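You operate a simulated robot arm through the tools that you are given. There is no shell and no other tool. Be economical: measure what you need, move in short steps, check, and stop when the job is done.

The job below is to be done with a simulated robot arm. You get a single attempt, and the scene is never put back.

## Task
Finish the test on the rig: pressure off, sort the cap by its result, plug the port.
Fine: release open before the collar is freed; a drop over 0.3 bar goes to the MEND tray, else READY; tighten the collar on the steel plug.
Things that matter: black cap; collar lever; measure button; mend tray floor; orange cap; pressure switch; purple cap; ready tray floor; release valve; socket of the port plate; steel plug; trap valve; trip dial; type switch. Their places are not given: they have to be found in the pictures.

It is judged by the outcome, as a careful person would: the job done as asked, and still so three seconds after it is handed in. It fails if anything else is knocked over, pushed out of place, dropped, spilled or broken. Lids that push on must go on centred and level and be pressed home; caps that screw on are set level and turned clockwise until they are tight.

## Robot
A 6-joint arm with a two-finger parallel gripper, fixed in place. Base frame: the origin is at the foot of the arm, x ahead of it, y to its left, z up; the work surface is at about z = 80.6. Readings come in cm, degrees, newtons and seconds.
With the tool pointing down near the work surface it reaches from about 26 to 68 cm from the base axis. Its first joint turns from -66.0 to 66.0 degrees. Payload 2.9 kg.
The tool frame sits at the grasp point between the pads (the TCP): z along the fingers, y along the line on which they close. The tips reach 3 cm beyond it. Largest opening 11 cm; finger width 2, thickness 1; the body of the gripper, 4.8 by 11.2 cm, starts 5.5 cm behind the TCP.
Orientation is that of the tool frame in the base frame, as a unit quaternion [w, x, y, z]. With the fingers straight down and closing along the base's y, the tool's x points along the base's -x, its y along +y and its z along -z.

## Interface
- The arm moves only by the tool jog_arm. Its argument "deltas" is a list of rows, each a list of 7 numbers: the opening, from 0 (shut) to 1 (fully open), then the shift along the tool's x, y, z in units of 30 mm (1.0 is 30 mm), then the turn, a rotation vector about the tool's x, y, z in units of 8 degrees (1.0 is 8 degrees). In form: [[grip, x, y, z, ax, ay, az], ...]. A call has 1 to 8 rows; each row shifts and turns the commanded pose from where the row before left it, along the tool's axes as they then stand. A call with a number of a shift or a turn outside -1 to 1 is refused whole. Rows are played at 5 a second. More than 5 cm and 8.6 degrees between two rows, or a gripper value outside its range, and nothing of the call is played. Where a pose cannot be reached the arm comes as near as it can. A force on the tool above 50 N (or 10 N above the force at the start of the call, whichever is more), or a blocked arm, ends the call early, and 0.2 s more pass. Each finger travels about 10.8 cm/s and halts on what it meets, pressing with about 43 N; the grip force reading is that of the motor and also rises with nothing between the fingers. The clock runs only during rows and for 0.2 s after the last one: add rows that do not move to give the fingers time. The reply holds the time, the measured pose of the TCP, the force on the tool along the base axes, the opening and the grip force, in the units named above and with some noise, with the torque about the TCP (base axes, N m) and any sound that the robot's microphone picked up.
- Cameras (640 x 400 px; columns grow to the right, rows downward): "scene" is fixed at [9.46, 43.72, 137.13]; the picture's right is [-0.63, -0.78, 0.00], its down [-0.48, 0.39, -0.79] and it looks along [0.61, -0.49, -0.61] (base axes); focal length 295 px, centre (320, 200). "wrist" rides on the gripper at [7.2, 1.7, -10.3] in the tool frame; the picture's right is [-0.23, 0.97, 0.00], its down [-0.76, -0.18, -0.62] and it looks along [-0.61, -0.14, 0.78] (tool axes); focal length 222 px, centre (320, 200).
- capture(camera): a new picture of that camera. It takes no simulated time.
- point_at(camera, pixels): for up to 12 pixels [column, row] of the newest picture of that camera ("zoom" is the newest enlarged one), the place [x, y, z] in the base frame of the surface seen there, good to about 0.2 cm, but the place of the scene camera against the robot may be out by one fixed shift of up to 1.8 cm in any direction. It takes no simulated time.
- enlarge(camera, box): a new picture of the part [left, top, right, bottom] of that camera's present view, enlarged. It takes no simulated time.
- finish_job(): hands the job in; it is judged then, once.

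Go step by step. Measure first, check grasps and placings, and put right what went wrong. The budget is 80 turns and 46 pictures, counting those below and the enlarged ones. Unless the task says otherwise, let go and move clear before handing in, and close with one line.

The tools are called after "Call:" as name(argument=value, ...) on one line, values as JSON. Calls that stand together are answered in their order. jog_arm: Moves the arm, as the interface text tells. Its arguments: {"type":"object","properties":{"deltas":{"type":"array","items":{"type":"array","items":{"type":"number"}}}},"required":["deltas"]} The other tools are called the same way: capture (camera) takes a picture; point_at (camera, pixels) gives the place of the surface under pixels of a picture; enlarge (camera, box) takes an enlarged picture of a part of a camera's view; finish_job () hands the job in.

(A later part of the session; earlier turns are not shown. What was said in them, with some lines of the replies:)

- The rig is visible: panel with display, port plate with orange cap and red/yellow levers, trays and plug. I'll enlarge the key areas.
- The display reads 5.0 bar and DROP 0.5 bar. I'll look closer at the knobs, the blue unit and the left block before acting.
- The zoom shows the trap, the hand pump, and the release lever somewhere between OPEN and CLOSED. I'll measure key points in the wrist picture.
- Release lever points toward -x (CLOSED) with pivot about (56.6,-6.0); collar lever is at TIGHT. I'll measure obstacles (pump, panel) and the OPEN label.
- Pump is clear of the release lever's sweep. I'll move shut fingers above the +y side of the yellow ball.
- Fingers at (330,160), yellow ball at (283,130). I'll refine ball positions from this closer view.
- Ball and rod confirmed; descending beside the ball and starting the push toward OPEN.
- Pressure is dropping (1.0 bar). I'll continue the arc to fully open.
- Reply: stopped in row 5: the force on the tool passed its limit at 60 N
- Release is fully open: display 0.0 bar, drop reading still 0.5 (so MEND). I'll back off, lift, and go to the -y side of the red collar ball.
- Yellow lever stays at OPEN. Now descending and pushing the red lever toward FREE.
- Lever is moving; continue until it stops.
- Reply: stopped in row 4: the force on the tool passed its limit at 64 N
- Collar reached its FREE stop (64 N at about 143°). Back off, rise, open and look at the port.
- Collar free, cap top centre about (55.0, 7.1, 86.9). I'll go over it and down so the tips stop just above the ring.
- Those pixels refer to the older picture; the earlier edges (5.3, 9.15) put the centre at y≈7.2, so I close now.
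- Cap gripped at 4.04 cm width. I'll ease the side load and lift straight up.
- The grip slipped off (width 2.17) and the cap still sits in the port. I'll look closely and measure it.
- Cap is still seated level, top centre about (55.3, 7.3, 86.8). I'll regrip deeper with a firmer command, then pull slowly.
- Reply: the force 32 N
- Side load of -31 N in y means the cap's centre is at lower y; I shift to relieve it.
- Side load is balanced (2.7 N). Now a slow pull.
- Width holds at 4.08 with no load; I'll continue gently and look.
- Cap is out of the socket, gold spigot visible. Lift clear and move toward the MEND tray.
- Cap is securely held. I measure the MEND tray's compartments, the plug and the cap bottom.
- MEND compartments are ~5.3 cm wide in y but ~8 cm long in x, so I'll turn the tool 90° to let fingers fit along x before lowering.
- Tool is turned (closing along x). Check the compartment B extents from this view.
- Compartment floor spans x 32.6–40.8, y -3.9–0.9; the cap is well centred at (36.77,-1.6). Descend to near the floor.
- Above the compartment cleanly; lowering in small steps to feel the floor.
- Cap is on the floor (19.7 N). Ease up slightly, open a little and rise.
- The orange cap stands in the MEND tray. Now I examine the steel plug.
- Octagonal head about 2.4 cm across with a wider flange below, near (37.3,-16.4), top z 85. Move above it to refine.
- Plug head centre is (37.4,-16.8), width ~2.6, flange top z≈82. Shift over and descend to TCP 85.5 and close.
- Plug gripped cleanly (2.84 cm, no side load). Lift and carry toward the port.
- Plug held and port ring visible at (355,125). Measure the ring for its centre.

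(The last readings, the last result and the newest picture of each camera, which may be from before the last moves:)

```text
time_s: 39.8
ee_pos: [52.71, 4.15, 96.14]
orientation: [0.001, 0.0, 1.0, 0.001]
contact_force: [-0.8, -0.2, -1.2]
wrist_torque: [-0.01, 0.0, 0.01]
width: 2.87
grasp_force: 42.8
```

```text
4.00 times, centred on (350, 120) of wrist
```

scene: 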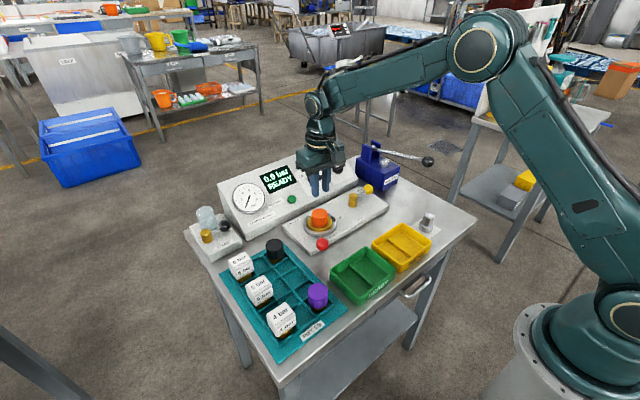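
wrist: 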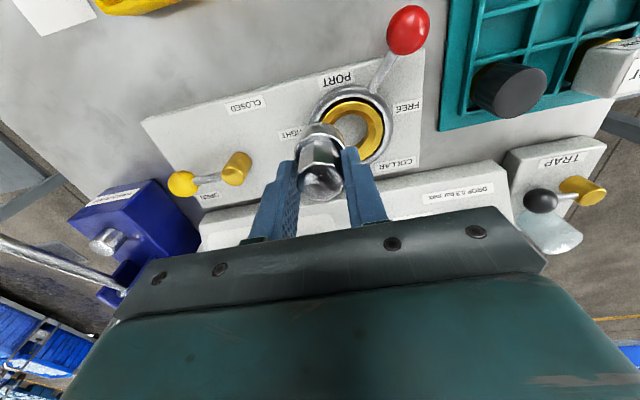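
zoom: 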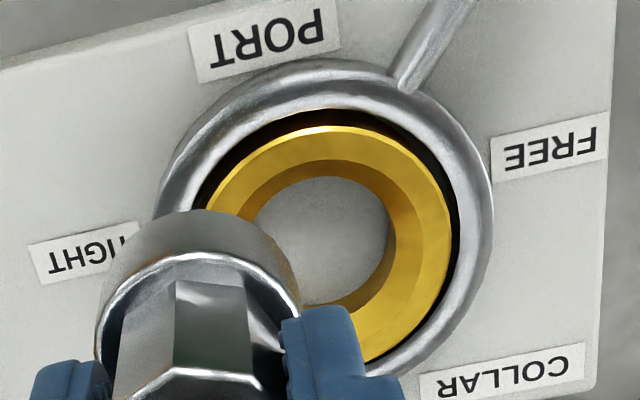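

Ray geometry and the cap's release pose agree on a port centre of about (55.05, 7.05). Move over it and lower to just above the ring for a check.

Call:
jog_arm(deltas=[[0, -0.4, 0.48, 0, 0, 0, 0], [0, -0.38, 0.48, 0, 0, 0, 0], [0, 0, 0, 0.8, 0, 0, 0], [0, 0, 0, 0.8, 0, 0, 0], [0, 0, 0, 0.4, 0, 0, 0], [0, 0, 0, 0, 0, 0, 0]])

Call:
enlarge(camera="scene", box=[270, 165, 370, 250])

Call:
enlarge(camera="wrist", box=[240, 100, 400, 200])

```text
time_s: 41.2
ee_pos: [55.18, 7.48, 90.02]
orientation: [0.001, 0.0, 1.0, 0.001]
contact_force: [-0.1, -0.3, -1.8]
wrist_torque: [0.0, 0.0, -0.02]
width: 2.87
grasp_force: 43.1
```

```text
4.71 times, centred on (320, 208) of scene
```

zoom: 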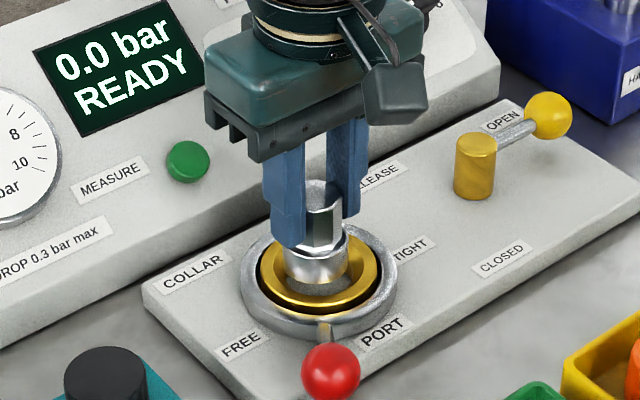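

```text
4.00 times, centred on (320, 150) of wrist
```

zoom: 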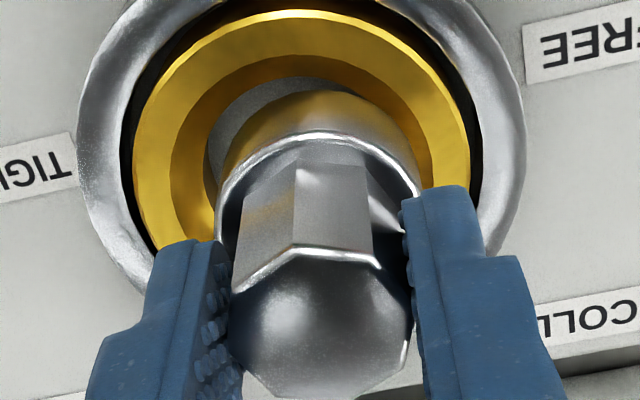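

Plug is about 0.4 cm too far in +y relative to the ring in both views. Correct y and lower gently, watching forces.

Call:
jog_arm(deltas=[[0, 0.02, -0.13, 0, 0, 0, 0], [0, 0, 0, 0.2, 0, 0, 0], [0, 0, 0, 0.2, 0, 0, 0], [0, 0, 0, 0.1, 0, 0, 0], [0, 0, 0, 0, 0, 0, 0]])

```text
time_s: 42.4
ee_pos: [55.34, 6.84, 88.72]
orientation: [0.002, -0.002, 1.0, 0.0]
contact_force: [4.9, 0.9, -1.3]
wrist_torque: [0.04, -0.25, 0.01]
width: 2.86
grasp_force: 43.1
```

A light 5 N push in +x suggests funnel contact; nudge +x and continue.

Call:
jog_arm(deltas=[[0, -0.04, 0, 0.05, 0, 0, 0], [0, 0, 0, 0.1, 0, 0, 0], [0, 0, 0, 0.1, 0, 0, 0], [0, 0, 0, 0, 0, 0, 0]])

```text
time_s: 43.4
ee_pos: [55.3, 6.88, 87.95]
orientation: [0.001, -0.002, 1.0, 0.001]
contact_force: [0.1, 3.6, -0.8]
wrist_torque: [0.1, -0.06, -0.01]
width: 2.87
grasp_force: 42.7
```

Call:
jog_arm(deltas=[[0, 0, 0.02, 0.08, 0, 0, 0], [0, 0, 0, 0.08, 0, 0, 0], [0, 0, 0, 0.06, 0, 0, 0], [0, 0, 0, 0.05, 0, 0, 0], [0, 0, 0, 0, 0, 0, 0]])

```text
time_s: 44.6
ee_pos: [55.53, 6.91, 87.39]
orientation: [0.004, -0.001, 1.0, 0.001]
contact_force: [-10.8, -5.1, 40.2]
wrist_torque: [-0.53, 0.44, -0.02]
width: 2.86
grasp_force: 43.0
```

Contact of 40 N at z 87.4, exactly the predicted seated height. Ease pressure, release, rise and inspect.

Call:
jog_arm(deltas=[[0, 0.03, 0, -0.02, 0, 0, 0], [0.3, 0, 0, 0, 0, 0, 0], [0.4, 0, 0, 0, 0, 0, 0], [0.45, 0, 0, 0, 0, 0, 0], [0.45, 0, 0, -0.5, 0, 0, 0], [0.45, 0, 0, -1, 0, 0, 0], [0.45, 0.7, 0, -1, 0, 0, 0], [0.2, 0.7, 0, -0.5, 0, 0, 0]])

Call:
capture(camera="wrist")

Call:
enlarge(camera="scene", box=[270, 165, 370, 250])

```text
time_s: 46.4
ee_pos: [51.09, 7.0, 96.05]
orientation: [0.0, -0.002, 1.0, 0.0]
contact_force: [-0.2, -0.1, -0.1]
wrist_torque: [0.02, 0.01, 0.0]
width: 2.19
grasp_force: 0.0
```

```text
7 pictures are left
```

wrist: 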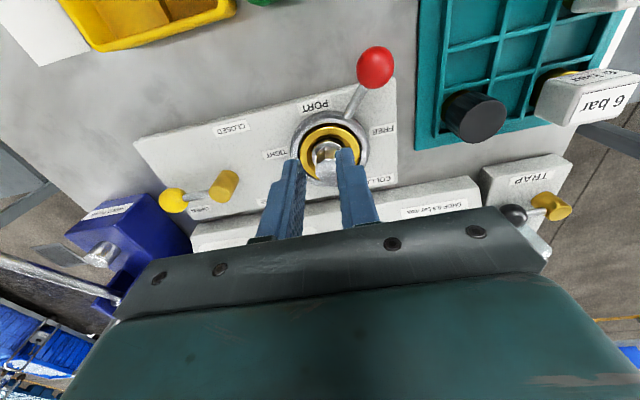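

```text
4.71 times, centred on (320, 208) of scene
```

zoom: 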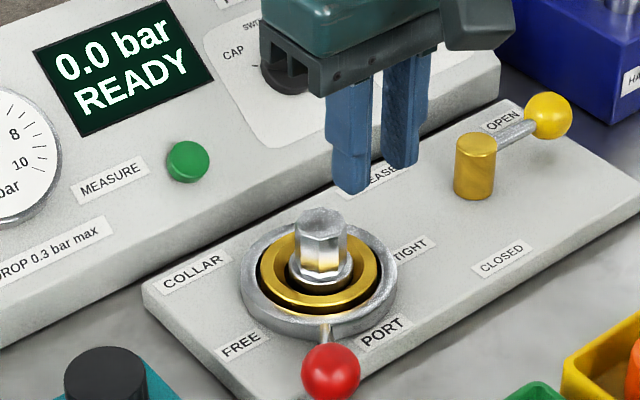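

Plug sits level and concentric. Before swinging the lever back I check clearance to the rack and ball position.

Call:
point_at(camera="wrist", pixels=[[375, 70], [355, 105], [419, 130], [421, 60], [430, 137], [475, 118], [392, 100], [326, 150]])

```text
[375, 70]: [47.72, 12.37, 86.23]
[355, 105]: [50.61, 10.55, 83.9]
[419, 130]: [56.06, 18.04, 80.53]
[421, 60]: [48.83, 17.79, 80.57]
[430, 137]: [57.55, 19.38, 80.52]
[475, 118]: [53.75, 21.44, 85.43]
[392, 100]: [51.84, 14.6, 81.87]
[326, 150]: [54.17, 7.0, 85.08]
```

Rack starts at y≈17.8, leaving room. Move the shut fingers to the +y side of the red ball and descend.

Call:
jog_arm(deltas=[[0, 0.2, 0.86, 0, 0, 0, 0], [0, 0.2, 0.86, 0, 0, 0, 0], [0, 0.2, 0.86, 0, 0, 0, 0], [0, 0, 0, 0, 0, 0, 0], [0, 0, 0, 0.9, 0, 0, 0], [0, 0, 0, 0.9, 0, 0, 0], [0, 0, 0, 0.9, 0, 0, 0], [0, 0, 0, 0.52, 0, 0, 0]])

```text
time_s: 48.2
ee_pos: [49.19, 14.5, 86.41]
orientation: [0.001, -0.001, 1.0, 0.001]
contact_force: [-1.1, -0.1, 0.2]
wrist_torque: [0.0, -0.02, -0.01]
width: 0.0
grasp_force: 37.8
```

In position beside the ball; sweep the lever back toward TIGHT.

Call:
jog_arm(deltas=[[0, 0.33, -0.32, 0, 0, 0, 0], [0, 0.33, -0.32, 0, 0, 0, 0], [0, 0.21, -0.48, 0, 0, 0, 0], [0, 0.21, -0.48, 0, 0, 0, 0], [0, 0.04, -0.55, 0, 0, 0, 0], [0, 0.04, -0.55, 0, 0, 0, 0], [0, 0, 0, 0, 0, 0, 0]])

Call:
jog_arm(deltas=[[0, -0.07, -0.45, 0, 0, 0, 0], [0, -0.13, -0.4, 0, 0, 0, 0], [0, -0.15, -0.3, 0, 0, 0, 0], [0, -0.2, -0.3, 0, 0, 0, 0], [0, -0.2, -0.3, 0, 0, 0, 0], [0, -0.2, -0.3, 0, 0, 0, 0]])

Call:
enlarge(camera="scene", box=[230, 150, 410, 270])

```text
time_s: 49.8
ee_pos: [45.69, 6.41, 86.43]
orientation: [0.001, -0.002, 1.0, 0.001]
contact_force: [-0.1, 0.6, 0.3]
wrist_torque: [0.02, 0.02, 0.0]
width: 0.01
grasp_force: 37.3
```

```text
time_s: 50.7
ee_pos: [46.5, 3.87, 86.59]
orientation: [-0.008, -0.014, 1.0, 0.011]
contact_force: [-5.9, 10.1, 5.4]
wrist_torque: [0.08, 0.06, 0.05]
width: 0.0
grasp_force: 37.7
stopped in row 4: the force on the tool passed its limit at 58 N (the readings are from after the stop); the commanded pose is now the measured one
```

```text
3.33 times, centred on (320, 210) of scene
```

zoom: 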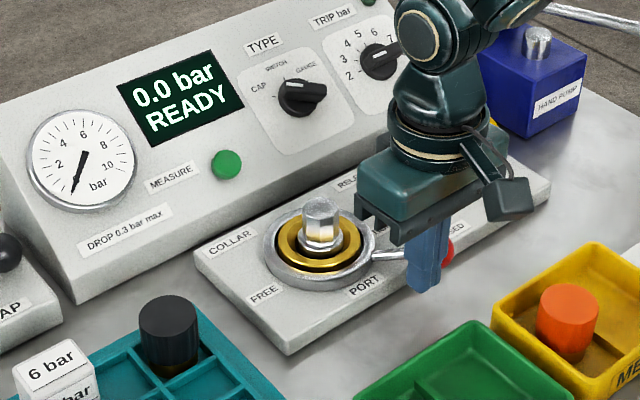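

Lever hit its TIGHT stop (58 N). Back off and rise, then a final check.

Call:
jog_arm(deltas=[[0, 0.2, 0.4, 0, 0, 0, 0], [0, 0, 0, -1, 0, 0, 0], [0, 0, 0, -1, 0, 0, 0], [0, 0, 0, -1, 0, 0, 0], [0, 0, 0, -1, 0, 0, 0], [0, 1, 0, -1, 0, 0, 0], [0, 1, 0, -1, 0, 0, 0]])

Call:
capture(camera="wrist")

Call:
capture(camera="scene")

Call:
point_at(camera="scene", pixels=[[354, 226], [320, 212]])

Call:
enlarge(camera="scene", box=[280, 170, 400, 250])

```text
time_s: 52.3
ee_pos: [40.36, 4.21, 104.4]
orientation: [-0.007, -0.012, 1.0, 0.008]
contact_force: [0.0, 0.3, 0.1]
wrist_torque: [0.02, 0.02, 0.01]
width: 0.0
grasp_force: 37.6
```

```text
4 pictures are left
```

wrist: 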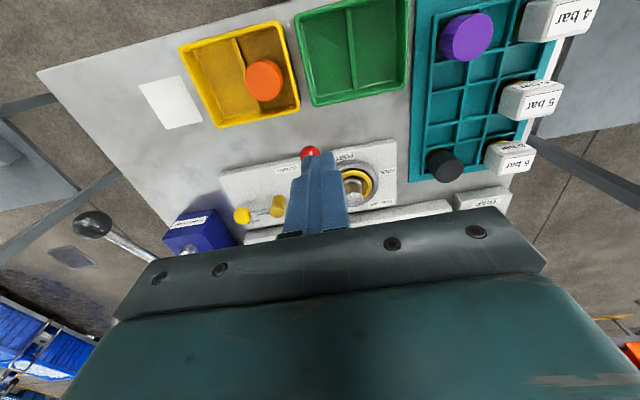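

```text
3 pictures are left
```

scene: 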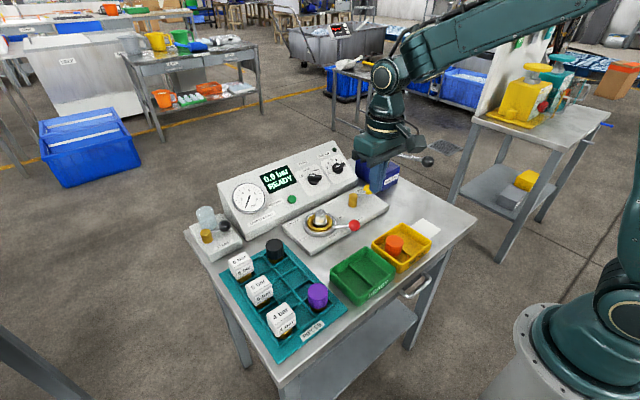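

```text
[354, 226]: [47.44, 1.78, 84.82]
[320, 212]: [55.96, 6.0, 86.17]
```

```text
5.00 times, centred on (340, 210) of scene
```

zoom: 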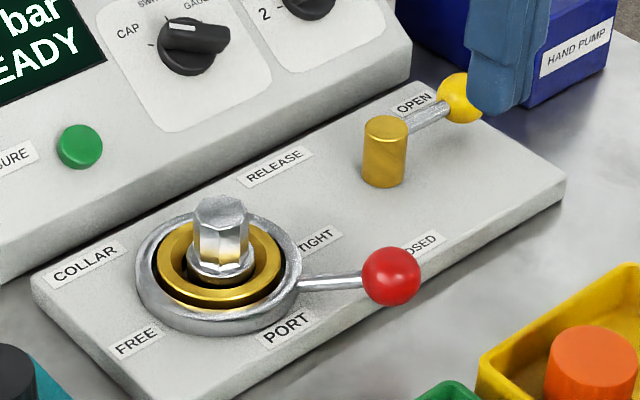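

The red lever is back at its original TIGHT position (47.4, 1.8). The plug is level in the port, the release is open at 0.0 bar, the orange cap is in MEND and the arm is clear, so I'm handing in.

Call:
finish_job()

```text
The job is handed in.
```

The job is done and handed in: pressure is off (0.0 bar), the orange cap is in the MEND tray because its drop was 0.5 bar, and the steel plug is in the port with the collar tight.
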